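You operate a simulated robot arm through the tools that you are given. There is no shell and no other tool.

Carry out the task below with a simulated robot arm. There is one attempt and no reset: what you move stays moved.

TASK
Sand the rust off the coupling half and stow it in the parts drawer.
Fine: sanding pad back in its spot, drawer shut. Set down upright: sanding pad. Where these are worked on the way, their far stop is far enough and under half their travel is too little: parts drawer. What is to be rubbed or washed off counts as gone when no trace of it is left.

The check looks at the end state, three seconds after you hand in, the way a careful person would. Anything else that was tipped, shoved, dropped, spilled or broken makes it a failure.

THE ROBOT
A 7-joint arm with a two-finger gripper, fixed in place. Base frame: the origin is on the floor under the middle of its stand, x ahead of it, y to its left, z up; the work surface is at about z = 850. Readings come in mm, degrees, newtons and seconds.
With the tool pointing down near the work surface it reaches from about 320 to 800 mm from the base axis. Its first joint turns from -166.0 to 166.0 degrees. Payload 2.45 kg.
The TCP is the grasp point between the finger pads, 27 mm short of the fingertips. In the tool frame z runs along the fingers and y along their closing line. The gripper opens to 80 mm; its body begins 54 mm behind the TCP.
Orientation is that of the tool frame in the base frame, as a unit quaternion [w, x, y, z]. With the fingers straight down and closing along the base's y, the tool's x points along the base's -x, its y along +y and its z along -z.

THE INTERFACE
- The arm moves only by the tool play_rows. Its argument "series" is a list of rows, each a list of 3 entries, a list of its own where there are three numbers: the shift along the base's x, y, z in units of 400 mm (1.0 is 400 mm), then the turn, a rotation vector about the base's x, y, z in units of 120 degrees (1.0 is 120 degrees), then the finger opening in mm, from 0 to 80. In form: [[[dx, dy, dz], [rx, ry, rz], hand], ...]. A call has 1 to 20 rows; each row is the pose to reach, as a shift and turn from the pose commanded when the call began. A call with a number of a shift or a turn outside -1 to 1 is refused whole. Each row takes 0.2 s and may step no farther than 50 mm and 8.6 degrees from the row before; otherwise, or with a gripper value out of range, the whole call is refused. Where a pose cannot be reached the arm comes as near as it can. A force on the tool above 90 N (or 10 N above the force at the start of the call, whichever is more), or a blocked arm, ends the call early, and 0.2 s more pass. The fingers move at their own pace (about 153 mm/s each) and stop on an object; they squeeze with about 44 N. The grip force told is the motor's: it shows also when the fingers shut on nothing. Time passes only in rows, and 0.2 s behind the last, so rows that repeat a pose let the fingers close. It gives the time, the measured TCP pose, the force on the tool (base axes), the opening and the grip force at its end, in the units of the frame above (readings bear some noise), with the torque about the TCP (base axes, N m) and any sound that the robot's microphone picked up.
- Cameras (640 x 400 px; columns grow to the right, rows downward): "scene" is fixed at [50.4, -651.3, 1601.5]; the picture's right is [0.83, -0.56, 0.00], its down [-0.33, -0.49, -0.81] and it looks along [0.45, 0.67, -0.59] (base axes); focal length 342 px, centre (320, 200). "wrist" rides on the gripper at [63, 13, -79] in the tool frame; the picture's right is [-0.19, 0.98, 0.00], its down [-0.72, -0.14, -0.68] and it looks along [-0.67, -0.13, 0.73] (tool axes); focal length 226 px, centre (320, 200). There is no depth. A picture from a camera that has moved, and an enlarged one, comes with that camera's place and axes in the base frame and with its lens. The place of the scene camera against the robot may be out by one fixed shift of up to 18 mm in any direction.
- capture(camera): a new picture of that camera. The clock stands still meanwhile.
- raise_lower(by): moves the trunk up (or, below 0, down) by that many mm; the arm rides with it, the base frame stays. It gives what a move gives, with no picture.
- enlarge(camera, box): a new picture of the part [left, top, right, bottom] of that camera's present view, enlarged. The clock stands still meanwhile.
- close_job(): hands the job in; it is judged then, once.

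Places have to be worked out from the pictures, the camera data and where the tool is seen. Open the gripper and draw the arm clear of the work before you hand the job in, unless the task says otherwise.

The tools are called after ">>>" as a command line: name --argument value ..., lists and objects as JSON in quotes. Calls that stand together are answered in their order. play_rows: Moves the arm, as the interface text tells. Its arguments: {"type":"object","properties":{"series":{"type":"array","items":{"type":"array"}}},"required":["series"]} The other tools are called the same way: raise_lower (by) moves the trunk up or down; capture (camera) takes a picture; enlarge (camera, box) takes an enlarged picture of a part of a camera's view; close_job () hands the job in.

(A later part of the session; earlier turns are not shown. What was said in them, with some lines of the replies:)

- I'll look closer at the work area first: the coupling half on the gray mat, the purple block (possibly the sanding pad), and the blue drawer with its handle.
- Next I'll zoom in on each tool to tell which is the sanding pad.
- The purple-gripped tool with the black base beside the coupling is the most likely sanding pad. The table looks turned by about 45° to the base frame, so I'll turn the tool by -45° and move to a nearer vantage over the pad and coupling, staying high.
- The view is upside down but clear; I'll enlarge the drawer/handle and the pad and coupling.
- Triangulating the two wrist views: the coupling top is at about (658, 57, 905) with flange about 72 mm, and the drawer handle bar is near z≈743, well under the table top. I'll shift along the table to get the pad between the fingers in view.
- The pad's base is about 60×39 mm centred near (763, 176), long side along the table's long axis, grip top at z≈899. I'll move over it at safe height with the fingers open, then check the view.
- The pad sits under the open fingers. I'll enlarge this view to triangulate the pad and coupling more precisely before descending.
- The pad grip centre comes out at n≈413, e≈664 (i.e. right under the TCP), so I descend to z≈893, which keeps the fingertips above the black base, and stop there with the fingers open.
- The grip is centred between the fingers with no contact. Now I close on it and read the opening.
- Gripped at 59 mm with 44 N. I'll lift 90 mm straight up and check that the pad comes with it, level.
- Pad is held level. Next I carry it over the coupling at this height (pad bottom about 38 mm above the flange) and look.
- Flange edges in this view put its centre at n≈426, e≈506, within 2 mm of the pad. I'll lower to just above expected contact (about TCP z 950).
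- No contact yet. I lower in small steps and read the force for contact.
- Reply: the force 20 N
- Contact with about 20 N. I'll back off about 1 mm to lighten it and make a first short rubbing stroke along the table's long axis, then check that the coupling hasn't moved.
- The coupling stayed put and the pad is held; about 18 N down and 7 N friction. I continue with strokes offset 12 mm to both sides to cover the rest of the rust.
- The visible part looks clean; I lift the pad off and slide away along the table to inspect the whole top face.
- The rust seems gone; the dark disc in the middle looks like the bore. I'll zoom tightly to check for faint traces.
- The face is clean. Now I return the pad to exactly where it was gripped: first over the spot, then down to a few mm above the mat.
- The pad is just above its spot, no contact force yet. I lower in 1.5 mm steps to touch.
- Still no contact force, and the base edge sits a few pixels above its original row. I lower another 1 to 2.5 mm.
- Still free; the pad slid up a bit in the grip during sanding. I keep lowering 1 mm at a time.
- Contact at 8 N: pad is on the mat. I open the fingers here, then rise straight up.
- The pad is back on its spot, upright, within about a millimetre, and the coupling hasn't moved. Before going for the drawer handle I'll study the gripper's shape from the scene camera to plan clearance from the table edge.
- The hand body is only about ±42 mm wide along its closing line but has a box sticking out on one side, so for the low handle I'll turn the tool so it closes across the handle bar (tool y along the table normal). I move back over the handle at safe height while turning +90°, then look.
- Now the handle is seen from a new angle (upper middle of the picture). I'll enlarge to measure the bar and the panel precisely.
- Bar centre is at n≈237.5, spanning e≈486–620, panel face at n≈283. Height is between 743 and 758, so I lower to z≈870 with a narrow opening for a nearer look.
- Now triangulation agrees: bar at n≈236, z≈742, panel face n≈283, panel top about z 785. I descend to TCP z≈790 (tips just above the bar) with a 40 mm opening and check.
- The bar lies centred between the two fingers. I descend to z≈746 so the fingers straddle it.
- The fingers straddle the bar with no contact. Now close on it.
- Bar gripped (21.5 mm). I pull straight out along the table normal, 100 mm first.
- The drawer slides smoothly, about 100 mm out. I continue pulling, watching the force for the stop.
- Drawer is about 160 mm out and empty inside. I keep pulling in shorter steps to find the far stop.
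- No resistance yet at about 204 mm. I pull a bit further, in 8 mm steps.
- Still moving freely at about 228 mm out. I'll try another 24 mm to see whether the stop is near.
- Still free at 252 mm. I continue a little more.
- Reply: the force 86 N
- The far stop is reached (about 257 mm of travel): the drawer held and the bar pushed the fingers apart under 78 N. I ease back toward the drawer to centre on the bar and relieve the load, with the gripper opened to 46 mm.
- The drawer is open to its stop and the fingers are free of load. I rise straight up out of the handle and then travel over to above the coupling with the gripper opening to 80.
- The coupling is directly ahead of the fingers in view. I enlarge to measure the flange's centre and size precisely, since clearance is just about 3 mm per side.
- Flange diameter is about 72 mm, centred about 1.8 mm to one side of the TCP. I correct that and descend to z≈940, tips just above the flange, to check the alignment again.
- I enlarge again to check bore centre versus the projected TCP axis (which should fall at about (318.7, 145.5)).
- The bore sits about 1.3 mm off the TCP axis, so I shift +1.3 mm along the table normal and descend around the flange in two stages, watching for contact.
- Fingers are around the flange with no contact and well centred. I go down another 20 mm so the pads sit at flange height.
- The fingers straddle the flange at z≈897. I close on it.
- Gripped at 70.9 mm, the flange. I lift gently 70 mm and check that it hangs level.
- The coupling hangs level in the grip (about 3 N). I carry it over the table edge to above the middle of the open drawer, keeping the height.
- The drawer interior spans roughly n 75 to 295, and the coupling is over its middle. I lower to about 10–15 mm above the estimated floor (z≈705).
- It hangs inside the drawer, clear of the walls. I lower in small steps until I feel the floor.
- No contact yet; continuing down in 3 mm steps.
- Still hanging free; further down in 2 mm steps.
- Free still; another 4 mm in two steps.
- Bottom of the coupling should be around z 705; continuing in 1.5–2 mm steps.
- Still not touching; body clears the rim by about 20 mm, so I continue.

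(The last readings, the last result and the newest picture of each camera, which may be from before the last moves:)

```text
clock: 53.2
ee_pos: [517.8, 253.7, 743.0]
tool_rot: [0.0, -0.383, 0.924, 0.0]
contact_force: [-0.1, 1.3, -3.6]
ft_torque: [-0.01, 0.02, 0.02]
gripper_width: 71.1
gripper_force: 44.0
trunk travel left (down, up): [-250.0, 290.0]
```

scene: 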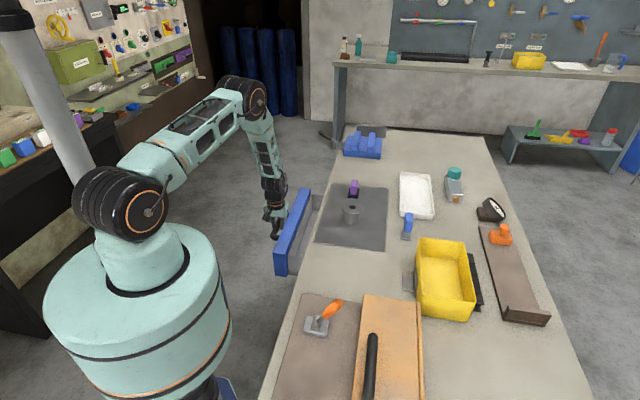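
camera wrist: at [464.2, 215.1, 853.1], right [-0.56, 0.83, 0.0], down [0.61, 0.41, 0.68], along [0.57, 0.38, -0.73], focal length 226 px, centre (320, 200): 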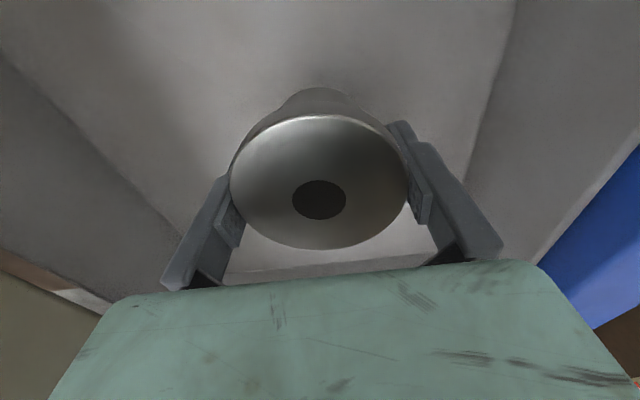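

Still free at TCP z 743; another 3 mm.

>>> play_rows --series '[[[0, 0, -0.004], [0, 0, 0], 55], [[0, 0, -0.008], [0, 0, 0], 55], [[0, 0, -0.008], [0, 0, 0], 55]]'

>>> enlarge --camera "scene" --box '[265, 185, 325, 245]'

>>> capture --camera "wrist"

```text
clock: 54.0
ee_pos: [517.6, 253.2, 740.2]
tool_rot: [0.0, -0.383, 0.924, 0.001]
contact_force: [-0.6, 0.4, -3.3]
ft_torque: [-0.03, 0.0, 0.01]
gripper_width: 70.8
gripper_force: 44.1
trunk travel left (down, up): [-250.0, 290.0]
```

```text
6.67 times, centred on (295, 215) of scene
camera zoom: at [50.4, -651.3, 1601.5], right [0.83, -0.56, 0.0], down [-0.33, -0.49, -0.81], along [0.45, 0.67, -0.59], focal length 2284 px, centre (487, 100)
```

zoom: 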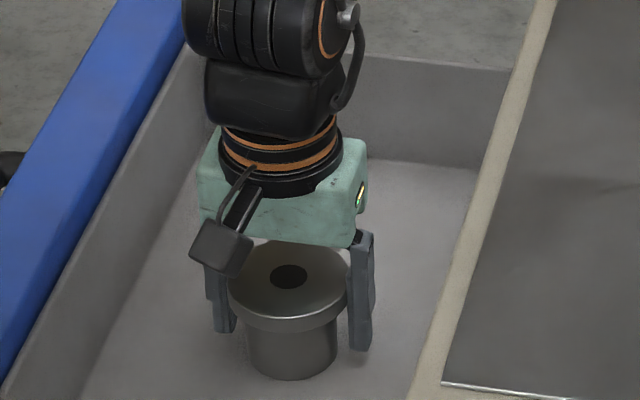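

```text
taken
camera wrist: at [464.3, 216.5, 820.7], right [-0.56, 0.83, 0.0], down [0.61, 0.41, 0.68], along [0.57, 0.38, -0.73], focal length 226 px, centre (320, 200)
```

wrist: 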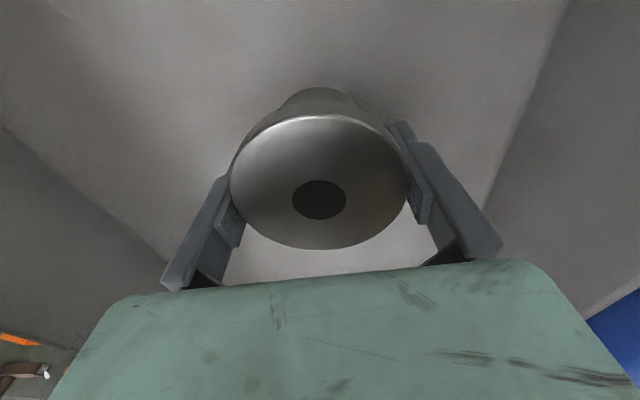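

The floor should be just a few millimetres away now. Continuing in 1.5 mm steps.

>>> play_rows --series '[[[0, 0, -0.004], [0, 0, 0], 55], [[0, 0, -0.008], [0, 0, 0], 55], [[0, 0, -0.008], [0, 0, 0], 55]]'

```text
clock: 54.8
ee_pos: [518.4, 253.0, 741.0]
tool_rot: [0.001, -0.383, 0.924, 0.0]
contact_force: [-2.6, -1.3, 33.0]
ft_torque: [-0.87, 0.34, -0.08]
gripper_width: 70.6
gripper_force: 43.9
trunk travel left (down, up): [-250.0, 290.0]
```

Floor contact (33 N up). I back off about 2.5 mm to relieve the push, then open the fingers.

>>> play_rows --series '[[[0, 0, 0.003], [0, 0, 0], 55], [[0, 0, 0.006], [0, 0, 0], 55], [[0, 0, 0.006], [0, 0, 0], 55]]'

```text
clock: 55.6
ee_pos: [517.2, 254.2, 741.6]
tool_rot: [0.0, -0.382, 0.924, 0.0]
contact_force: [4.3, 1.7, 13.2]
ft_torque: [-0.21, -0.48, 0.05]
gripper_width: 70.7
gripper_force: 44.6
trunk travel left (down, up): [-250.0, 290.0]
```

Light contact remains (13 N). I open the fingers to 80.

>>> play_rows --series '[[[0, 0, 0.001], [0, 0, 0], 74], [[0, 0, 0.001], [0, 0, 0], 80], [[0, 0, 0.001], [0, 0, 0], 80], [[0, 0, 0.001], [0, 0, 0], 80]]'

>>> capture --camera "wrist"

```text
clock: 56.6
ee_pos: [518.5, 253.4, 740.9]
tool_rot: [0.0, -0.383, 0.924, 0.0]
contact_force: [0.3, 0.1, -0.4]
ft_torque: [0.02, -0.02, 0.0]
gripper_width: 79.8
gripper_force: 0.1
trunk travel left (down, up): [-250.0, 290.0]
```

```text
taken
camera wrist: at [463.9, 216.3, 820.5], right [-0.56, 0.83, 0.0], down [0.61, 0.41, 0.68], along [0.57, 0.38, -0.73], focal length 226 px, centre (320, 200)
```

wrist: 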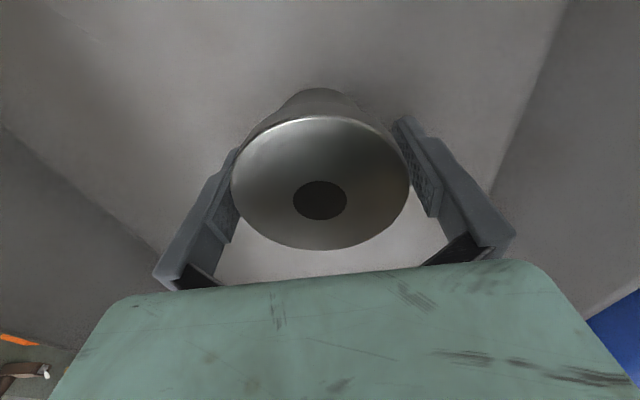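

Released with no residual force. I rise straight up, slowly at first, and check that the coupling stays standing.

>>> play_rows --series '[[[0, 0, 0.03], [0, 0, 0], 80], [[0, 0, 0.08], [0, 0, 0], 80], [[0, 0, 0.16], [0, 0, 0], 80], [[0, 0, 0.26], [0, 0, 0], 80], [[0, 0, 0.36], [0, 0, 0], 80], [[0, 0, 0.46], [0, 0, 0], 80], [[0, 0, 0.56], [0, 0, 0], 80], [[0, 0, 0.56], [0, 0, 0], 80]]'

>>> capture --camera "wrist"

>>> enlarge --camera "scene" --box '[210, 130, 370, 290]'

```text
clock: 58.4
ee_pos: [519.4, 252.7, 966.6]
tool_rot: [-0.001, -0.382, 0.924, -0.001]
contact_force: [-0.3, 0.6, 0.7]
ft_torque: [0.03, -0.01, -0.03]
gripper_width: 80.1
gripper_force: 0.1
trunk travel left (down, up): [-250.0, 290.0]
```

```text
taken
camera wrist: at [464.7, 215.6, 1045.9], right [-0.56, 0.83, 0.0], down [0.61, 0.41, 0.68], along [0.56, 0.38, -0.73], focal length 226 px, centre (320, 200)
```

wrist: 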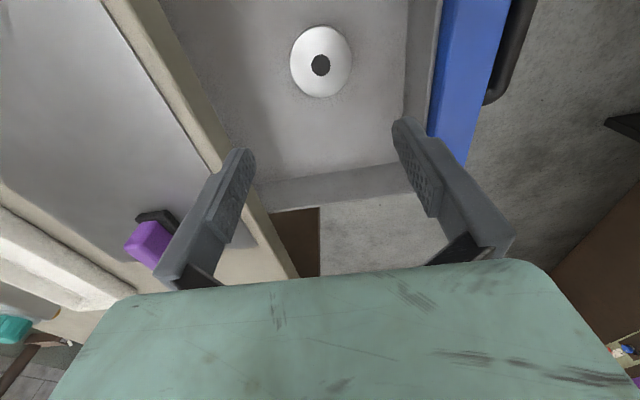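

```text
2.50 times, centred on (290, 210) of scene
camera zoom: at [50.4, -651.3, 1601.5], right [0.83, -0.56, 0.0], down [-0.33, -0.49, -0.81], along [0.45, 0.67, -0.59], focal length 856 px, centre (395, 175)
```

zoom: 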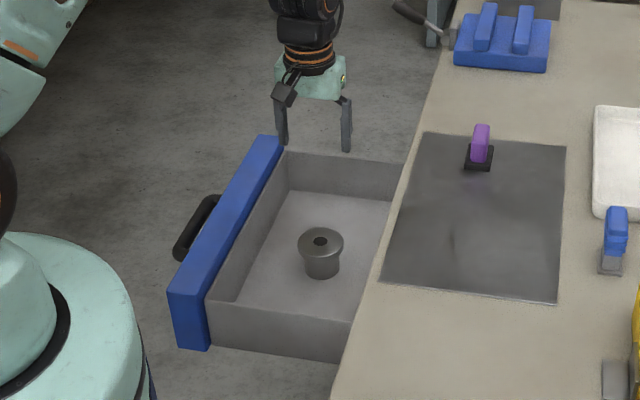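

The coupling stands upright in the drawer, below the rim. Now I move back over the handle with the fingers narrowed to 44 mm to grip it again and push the drawer shut gently.

>>> play_rows --series '[[[-0.073, 0.0764, 0], [0, 0, 0], 60], [[-0.146, 0.1528, 0], [0, 0, 0], 44], [[-0.2185, 0.229, 0], [0, 0, 0], 44], [[-0.291, 0.3056, 0], [0, 0, 0], 44], [[-0.364, 0.382, 0], [0, 0, 0], 44], [[-0.364, 0.382, -0.11], [0, 0, 0], 44], [[-0.364, 0.382, -0.22], [0, 0, 0], 44], [[-0.364, 0.382, -0.22], [0, 0, 0], 44]]'

>>> capture --camera "wrist"

>>> enlarge --camera "scene" --box '[210, 130, 370, 290]'

```text
clock: 60.2
ee_pos: [371.7, 408.2, 875.2]
tool_rot: [0.0, -0.383, 0.924, 0.001]
contact_force: [0.5, -0.8, 0.0]
ft_torque: [0.01, -0.04, -0.01]
gripper_width: 43.7
gripper_force: 0.1
trunk travel left (down, up): [-250.0, 290.0]
```

```text
taken
camera wrist: at [318.5, 371.2, 954.9], right [-0.56, 0.83, 0.0], down [0.61, 0.41, 0.68], along [0.57, 0.38, -0.73], focal length 226 px, centre (320, 200)
```

wrist: 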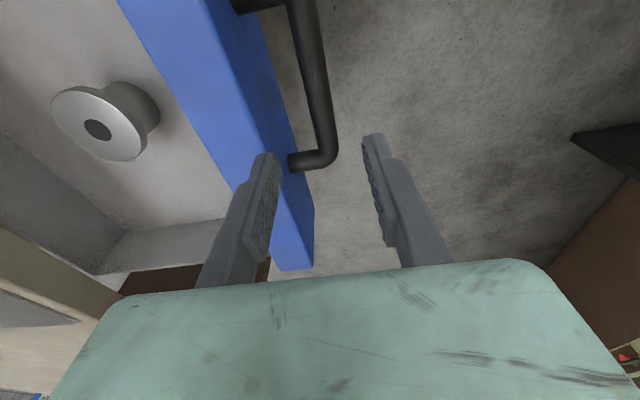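

```text
2.50 times, centred on (290, 210) of scene
camera zoom: at [50.4, -651.3, 1601.5], right [0.83, -0.56, 0.0], down [-0.33, -0.49, -0.81], along [0.45, 0.67, -0.59], focal length 856 px, centre (395, 175)
```

zoom: 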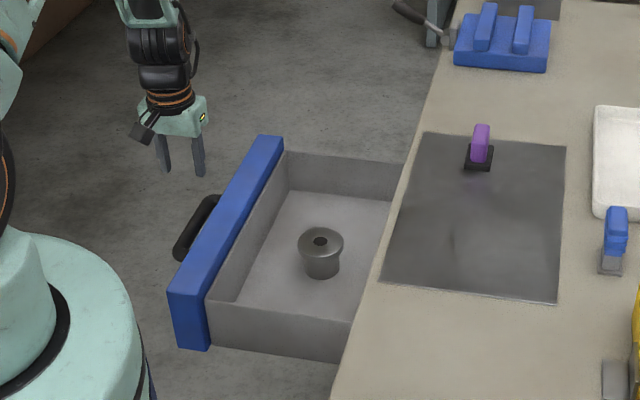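

The bar is centred between the fingers again. I descend onto it in steps, then close.

>>> play_rows --series '[[[0.002, -0.002, -0.1], [0, 0, 0], 44], [[0.002, -0.002, -0.2], [0, 0, 0], 44], [[0.002, -0.002, -0.26], [0, 0, 0], 44], [[0.002, -0.002, -0.32], [0, 0, 0], 44], [[0.002, -0.002, -0.32], [0, 0, 0], 44]]'

>>> capture --camera "wrist"

```text
clock: 61.4
ee_pos: [373.4, 406.5, 748.2]
tool_rot: [0.0, -0.383, 0.924, 0.001]
contact_force: [-1.3, 0.6, 0.8]
ft_torque: [-0.03, 0.01, -0.02]
gripper_width: 43.7
gripper_force: 0.0
trunk travel left (down, up): [-250.0, 290.0]
```

```text
taken
camera wrist: at [319.3, 369.4, 827.2], right [-0.56, 0.83, 0.0], down [0.61, 0.41, 0.68], along [0.57, 0.38, -0.73], focal length 226 px, centre (320, 200)
```

wrist: 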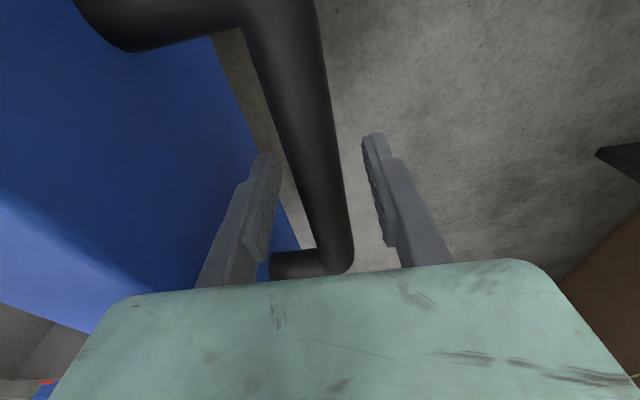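

Fingers straddle the bar freely. I close on it.

>>> play_rows --series '[[[0, 0, 0], [0, 0, 0], 28], [[0, 0, 0], [0, 0, 0], 10], [[0, 0, 0], [0, 0, 0], 10]]'

```text
clock: 62.2
ee_pos: [373.7, 405.0, 746.2]
tool_rot: [-0.001, -0.383, 0.924, -0.001]
contact_force: [5.4, -5.4, -4.2]
ft_torque: [0.03, -0.14, 0.29]
gripper_width: 21.4
gripper_force: 45.1
trunk travel left (down, up): [-250.0, 290.0]
```

Bar gripped. I push the drawer in along the table normal with a gentle ramp so the coupling doesn't tip.

>>> play_rows --series '[[[0.0035, -0.0035, 0], [0, 0, 0], 10], [[0.0088, -0.0088, 0], [0, 0, 0], 10], [[0.0159, -0.0159, 0], [0, 0, 0], 10], [[0.0247, -0.0247, 0], [0, 0, 0], 10], [[0.0354, -0.0354, 0], [0, 0, 0], 10], [[0.046, -0.046, 0], [0, 0, 0], 10], [[0.0566, -0.0566, 0], [0, 0, 0], 10], [[0.0672, -0.0672, 0], [0, 0, 0], 10], [[0.0778, -0.0778, 0], [0, 0, 0], 10], [[0.0884, -0.0884, 0], [0, 0, 0], 10], [[0.099, -0.099, 0], [0, 0, 0], 10], [[0.1096, -0.1096, 0], [0, 0, 0], 10], [[0.1202, -0.1202, 0], [0, 0, 0], 10], [[0.1308, -0.1308, 0], [0, 0, 0], 10], [[0.1414, -0.1414, 0], [0, 0, 0], 10], [[0.1503, -0.1503, 0], [0, 0, 0], 10], [[0.1573, -0.1573, 0], [0, 0, 0], 10], [[0.1626, -0.1626, 0], [0, 0, 0], 10], [[0.1662, -0.1662, 0], [0, 0, 0], 10], [[0.1662, -0.1662, 0], [0, 0, 0], 10]]'

>>> enlarge --camera "scene" --box '[210, 130, 370, 290]'

```text
clock: 66.4
ee_pos: [438.7, 339.1, 747.8]
tool_rot: [-0.002, -0.383, 0.924, -0.001]
contact_force: [-6.8, -5.0, -34.3]
ft_torque: [0.01, 0.0, 0.24]
gripper_width: 21.6
gripper_force: 44.8
trunk travel left (down, up): [-250.0, 290.0]
```

```text
2.50 times, centred on (290, 210) of scene
camera zoom: at [50.4, -651.3, 1601.5], right [0.83, -0.56, 0.0], down [-0.33, -0.49, -0.81], along [0.45, 0.67, -0.59], focal length 856 px, centre (395, 175)
```

zoom: 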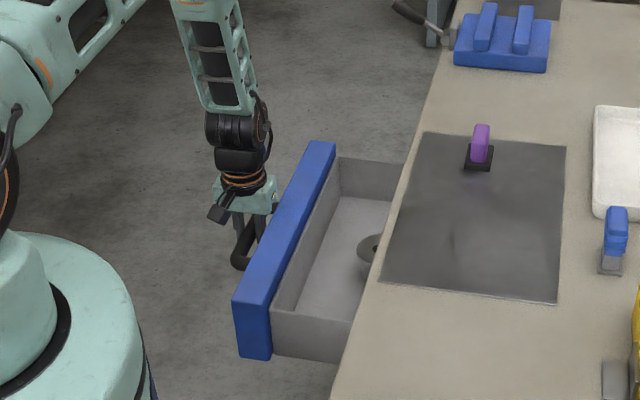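

The drawer is going in smoothly with the coupling upright. The tool is pulling up on the handle a bit (-34 N), so I lower the command 3 mm and continue about 100 mm.

>>> play_rows --series '[[[0.0035, -0.0035, -0.0025], [0, 0, 0], 10], [[0.0088, -0.0088, -0.005], [0, 0, 0], 10], [[0.0159, -0.0159, -0.0075], [0, 0, 0], 10], [[0.0247, -0.0247, -0.0075], [0, 0, 0], 10], [[0.0354, -0.0354, -0.0075], [0, 0, 0], 10], [[0.046, -0.046, -0.0075], [0, 0, 0], 10], [[0.0566, -0.0566, -0.0075], [0, 0, 0], 10], [[0.0672, -0.0672, -0.0075], [0, 0, 0], 10], [[0.0778, -0.0778, -0.0075], [0, 0, 0], 10], [[0.0884, -0.0884, -0.0075], [0, 0, 0], 10], [[0.099, -0.099, -0.0075], [0, 0, 0], 10], [[0.1096, -0.1096, -0.0075], [0, 0, 0], 10], [[0.1202, -0.1202, -0.0075], [0, 0, 0], 10], [[0.1308, -0.1308, -0.0075], [0, 0, 0], 10], [[0.1414, -0.1414, -0.0075], [0, 0, 0], 10], [[0.152, -0.152, -0.0075], [0, 0, 0], 10], [[0.1626, -0.1626, -0.0075], [0, 0, 0], 10], [[0.1715, -0.1715, -0.0075], [0, 0, 0], 10], [[0.1768, -0.1768, -0.0075], [0, 0, 0], 10], [[0.1803, -0.1803, -0.0075], [0, 0, 0], 10]]'

>>> enlarge --camera "scene" --box '[210, 130, 370, 290]'

```text
clock: 70.6
ee_pos: [511.2, 266.9, 747.7]
tool_rot: [0.001, -0.382, 0.924, -0.001]
contact_force: [4.5, 5.9, 36.2]
ft_torque: [0.53, -0.44, 0.24]
gripper_width: 21.6
gripper_force: 45.0
trunk travel left (down, up): [-250.0, 290.0]
```

```text
2.50 times, centred on (290, 210) of scene
camera zoom: at [50.4, -651.3, 1601.5], right [0.83, -0.56, 0.0], down [-0.33, -0.49, -0.81], along [0.45, 0.67, -0.59], focal length 856 px, centre (395, 175)
```

zoom: 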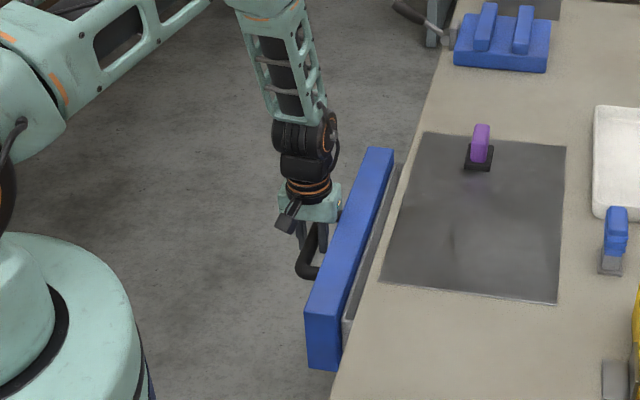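

Almost shut, about 63 mm to go. I raise the command 1.5 mm to relieve the vertical load and push on another 56 mm.

>>> play_rows --series '[[[0.0035, -0.0035, 0.002], [0, 0, 0], 10], [[0.0088, -0.0088, 0.0037], [0, 0, 0], 10], [[0.0159, -0.0159, 0.0037], [0, 0, 0], 10], [[0.0247, -0.0247, 0.0037], [0, 0, 0], 10], [[0.0354, -0.0354, 0.0037], [0, 0, 0], 10], [[0.046, -0.046, 0.0037], [0, 0, 0], 10], [[0.0566, -0.0566, 0.0037], [0, 0, 0], 10], [[0.0672, -0.0672, 0.0037], [0, 0, 0], 10], [[0.0778, -0.0778, 0.0037], [0, 0, 0], 10], [[0.0866, -0.0866, 0.0037], [0, 0, 0], 10], [[0.0937, -0.0937, 0.0037], [0, 0, 0], 10], [[0.099, -0.099, 0.0037], [0, 0, 0], 10], [[0.099, -0.099, 0.0037], [0, 0, 0], 10]]'

>>> enlarge --camera "scene" --box '[230, 150, 390, 290]'

```text
clock: 73.4
ee_pos: [551.4, 227.6, 747.6]
tool_rot: [-0.001, -0.384, 0.924, 0.0]
contact_force: [5.7, 7.6, 16.8]
ft_torque: [-0.74, 0.72, 0.33]
gripper_width: 21.8
gripper_force: 45.2
trunk travel left (down, up): [-250.0, 290.0]
```

```text
2.86 times, centred on (310, 220) of scene
camera zoom: at [50.4, -651.3, 1601.5], right [0.83, -0.56, 0.0], down [-0.33, -0.49, -0.81], along [0.45, 0.67, -0.59], focal length 979 px, centre (349, 143)
```

zoom: 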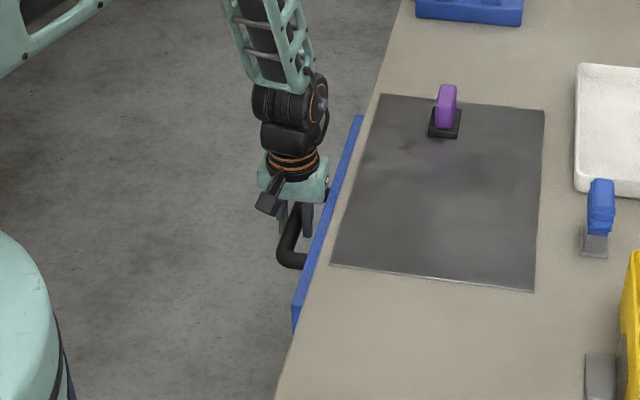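

About 6–7 mm remain. I push in 1–2 mm steps until the force along the normal rises, showing the drawer is home.

>>> play_rows --series '[[[0.003, -0.003, 0], [0, 0, 0], 10], [[0.006, -0.006, 0], [0, 0, 0], 10], [[0.009, -0.009, 0], [0, 0, 0], 10], [[0.012, -0.012, 0], [0, 0, 0], 10], [[0.012, -0.012, 0], [0, 0, 0], 10]]'

```text
clock: 74.6
ee_pos: [556.8, 221.5, 747.8]
tool_rot: [0.002, -0.383, 0.924, 0.0]
contact_force: [11.0, 10.8, 11.9]
ft_torque: [-0.57, 0.69, 0.51]
gripper_width: 21.5
gripper_force: 45.0
trunk travel left (down, up): [-250.0, 290.0]
```

The handle is at its original closed position within reading noise. I press 3 mm more to confirm that the stop is reached.

>>> play_rows --series '[[[0.003, -0.003, 0], [0, 0, 0], 10], [[0.0055, -0.0055, 0], [0, 0, 0], 10], [[0.0055, -0.0055, 0], [0, 0, 0], 10]]'

>>> enlarge --camera "scene" --box '[270, 150, 350, 250]'

```text
clock: 75.4
ee_pos: [557.6, 220.5, 747.7]
tool_rot: [0.0, -0.383, 0.924, 0.0]
contact_force: [-0.8, 12.8, 16.5]
ft_torque: [0.64, -0.46, 0.19]
gripper_width: 21.6
gripper_force: 45.1
trunk travel left (down, up): [-250.0, 290.0]
```

```text
4.00 times, centred on (310, 200) of scene
camera zoom: at [50.4, -651.3, 1601.5], right [0.83, -0.56, 0.0], down [-0.33, -0.49, -0.81], along [0.45, 0.67, -0.59], focal length 1370 px, centre (360, 200)
```

zoom: 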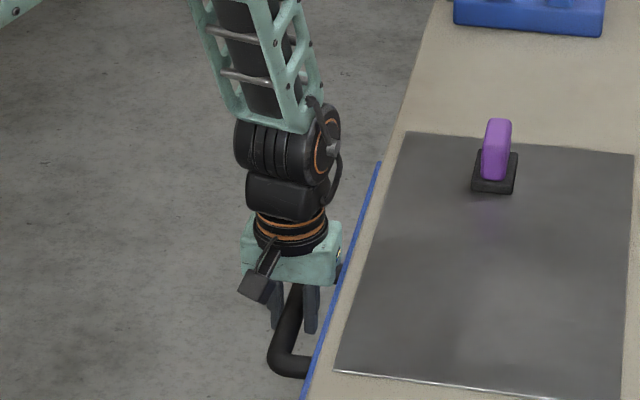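

Force along the push direction is starting to build (about 10 N) and the strip of blue matches the starting picture. I'll press 3 mm further to be sure it is fully home.

>>> play_rows --series '[[[0.003, -0.003, 0], [0, 0, 0], 10], [[0.0055, -0.0055, 0], [0, 0, 0], 10], [[0.0055, -0.0055, 0], [0, 0, 0], 10]]'

```text
clock: 76.2
ee_pos: [558.4, 221.2, 746.4]
tool_rot: [0.0, -0.384, 0.923, 0.001]
contact_force: [-17.3, 24.5, 15.3]
ft_torque: [0.31, -0.17, 0.23]
gripper_width: 21.3
gripper_force: 44.2
trunk travel left (down, up): [-250.0, 290.0]
```

30 N and no further movement: the drawer is fully shut. I ease the command back slightly to unload, open the fingers to 40 mm and check that nothing drags.

>>> play_rows --series '[[[-0.002, 0.002, -0.001], [0, 0, 0], 10], [[-0.004, 0.004, -0.001], [0, 0, 0], 10], [[-0.004, 0.004, -0.001], [0, 0, 0], 26], [[-0.004, 0.004, -0.001], [0, 0, 0], 40], [[-0.004, 0.004, -0.001], [0, 0, 0], 40]]'

>>> capture --camera "wrist"

```text
clock: 77.4
ee_pos: [559.8, 218.6, 747.2]
tool_rot: [0.0, -0.383, 0.924, 0.0]
contact_force: [0.4, -0.1, -0.4]
ft_torque: [0.0, 0.0, 0.01]
gripper_width: 39.7
gripper_force: 0.1
trunk travel left (down, up): [-250.0, 290.0]
```

```text
taken
camera wrist: at [505.9, 182.2, 826.7], right [-0.56, 0.83, 0.0], down [0.61, 0.41, 0.68], along [0.57, 0.38, -0.73], focal length 226 px, centre (320, 200)
```

wrist: 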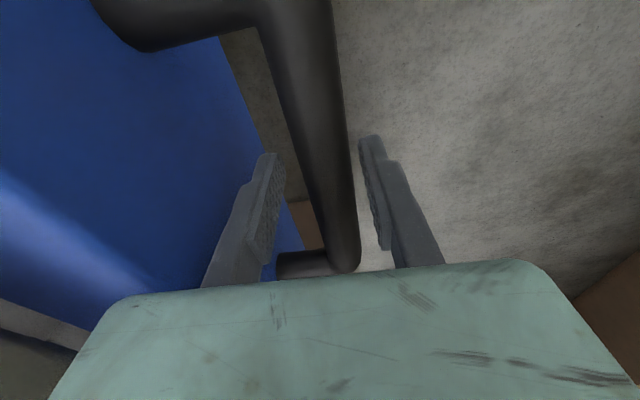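

Free on both sides. I rise straight up out of the handle and then draw the arm away from the table edge.

>>> play_rows --series '[[[-0.004, 0.004, 0.06], [0, 0, 0], 40], [[-0.004, 0.004, 0.16], [0, 0, 0], 40], [[-0.004, 0.004, 0.27], [0, 0, 0], 40], [[-0.004, 0.004, 0.38], [0, 0, 0], 40], [[-0.004, 0.004, 0.5], [0, 0, 0], 40], [[-0.004, 0.004, 0.62], [0, 0, 0], 60], [[-0.08, 0.08, 0.7], [0, 0, 0], 80], [[-0.16, 0.15, 0.75], [0, 0, 0], 80], [[-0.16, 0.15, 0.75], [0, 0, 0], 80]]'

>>> capture --camera "scene"

>>> capture --camera "wrist"

>>> enlarge --camera "scene" --box '[280, 160, 440, 260]'

```text
refused: row 7 steps farther than a row can; nothing moved
```

```text
taken
```

scene: 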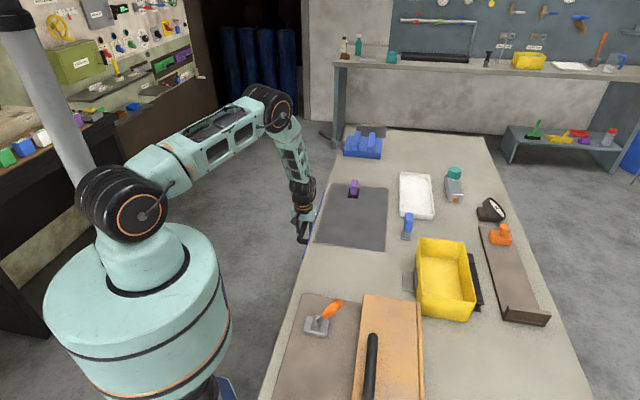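

```text
taken
camera wrist: at [505.9, 182.2, 826.7], right [-0.56, 0.83, 0.0], down [0.61, 0.41, 0.68], along [0.57, 0.38, -0.73], focal length 226 px, centre (320, 200)
```

wrist: 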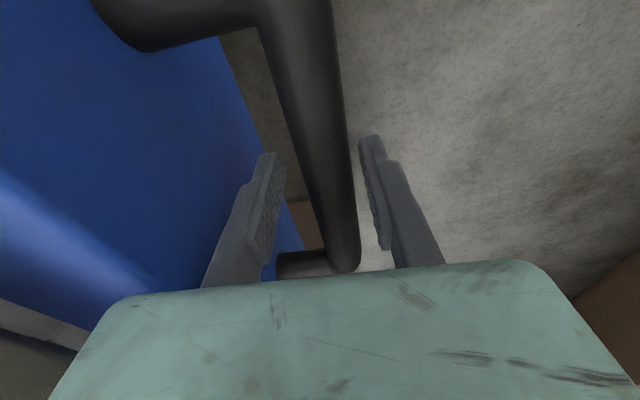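

```text
4.00 times, centred on (360, 210) of scene
camera zoom: at [50.4, -651.3, 1601.5], right [0.83, -0.56, 0.0], down [-0.33, -0.49, -0.81], along [0.45, 0.67, -0.59], focal length 1370 px, centre (160, 160)
```

zoom: 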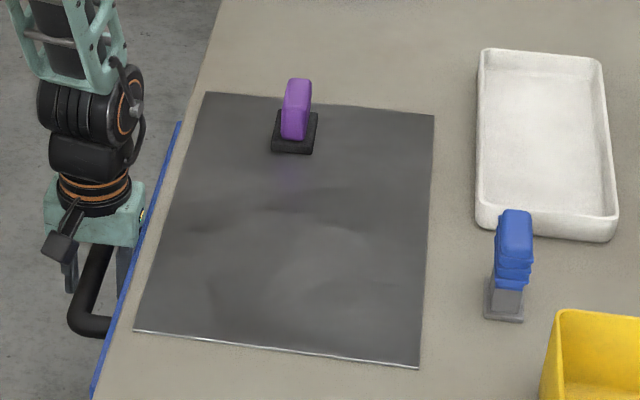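

The call was refused only because one step was too long; nothing moved. I repeat the retreat with shorter steps, first straight up and then away from the table.

>>> play_rows --series '[[[-0.003, 0.003, 0.05], [0, 0, 0], 40], [[-0.003, 0.003, 0.14], [0, 0, 0], 40], [[-0.003, 0.003, 0.24], [0, 0, 0], 40], [[-0.003, 0.003, 0.34], [0, 0, 0], 40], [[-0.003, 0.003, 0.44], [0, 0, 0], 40], [[-0.003, 0.003, 0.54], [0, 0, 0], 50], [[-0.003, 0.003, 0.64], [0, 0, 0], 60], [[-0.06, 0.06, 0.68], [0, 0, 0], 80], [[-0.12, 0.12, 0.72], [0, 0, 0], 80], [[-0.18, 0.18, 0.75], [0, 0, 0], 80], [[-0.18, 0.18, 0.75], [0, 0, 0], 80]]'

>>> capture --camera "scene"

>>> enlarge --camera "scene" --box '[280, 160, 440, 260]'

>>> capture --camera "wrist"

```text
clock: 79.8
ee_pos: [487.8, 291.8, 1047.6]
tool_rot: [0.0, -0.382, 0.924, 0.001]
contact_force: [0.0, -0.2, 0.5]
ft_torque: [-0.03, 0.0, -0.01]
gripper_width: 80.1
gripper_force: 0.0
trunk travel left (down, up): [-250.0, 290.0]
```

```text
taken
```

scene: 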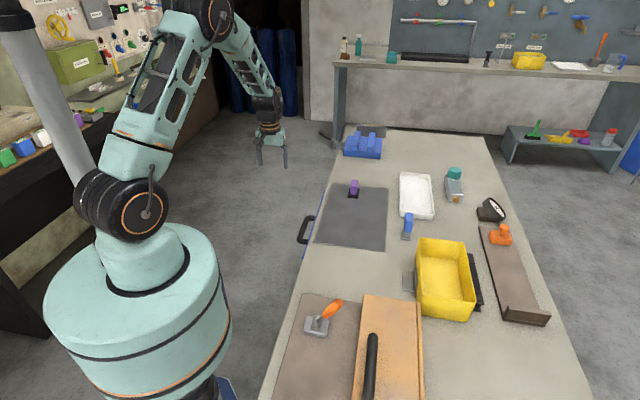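

```text
4.00 times, centred on (360, 210) of scene
camera zoom: at [50.4, -651.3, 1601.5], right [0.83, -0.56, 0.0], down [-0.33, -0.49, -0.81], along [0.45, 0.67, -0.59], focal length 1370 px, centre (160, 160)
```

zoom: 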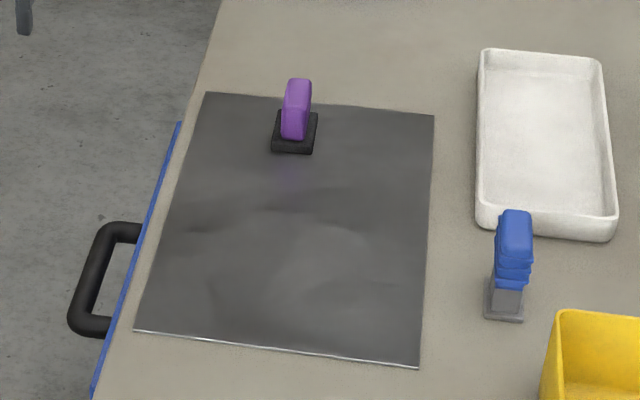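

```text
taken
camera wrist: at [433.9, 254.3, 1127.8], right [-0.56, 0.83, 0.0], down [0.61, 0.41, 0.68], along [0.57, 0.38, -0.73], focal length 226 px, centre (320, 200)
```

wrist: 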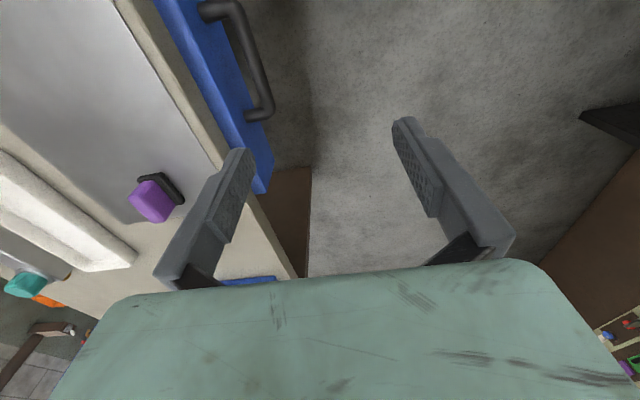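

Everything checks out. The drawer handle and blue edge are in the same pixels as at the start (shut), the pad is upright in its original spot, and the coupling went in clean and standing. The arm is clear and the gripper open, so I hand the job in.

>>> close_job

```text
The job is handed in.
```

The job is handed in: the rust is off the coupling half, and the coupling half is in the parts drawer, which is shut. I haven't seen the check's result.

- **Rust:** after sanding, close-up pictures from both cameras showed no trace left on the top face, only the dark central bore.
- **Sanding pad:** it stands upright where I picked it up, within about a millimetre by the pictures, perhaps turned by a degree or two.
- **Drawer:** I pulled it to its far stop, about 257 mm. When closing, I pushed until it took about 30 N with no further movement. The handle is back where it started in the picture.
- **Coupling half:** it was standing upright on the drawer floor when I last saw it, partway through closing. I can't see inside now that the drawer is shut.

Nothing else on the table appears to have moved. The gripper is open and the arm is clear of the work.
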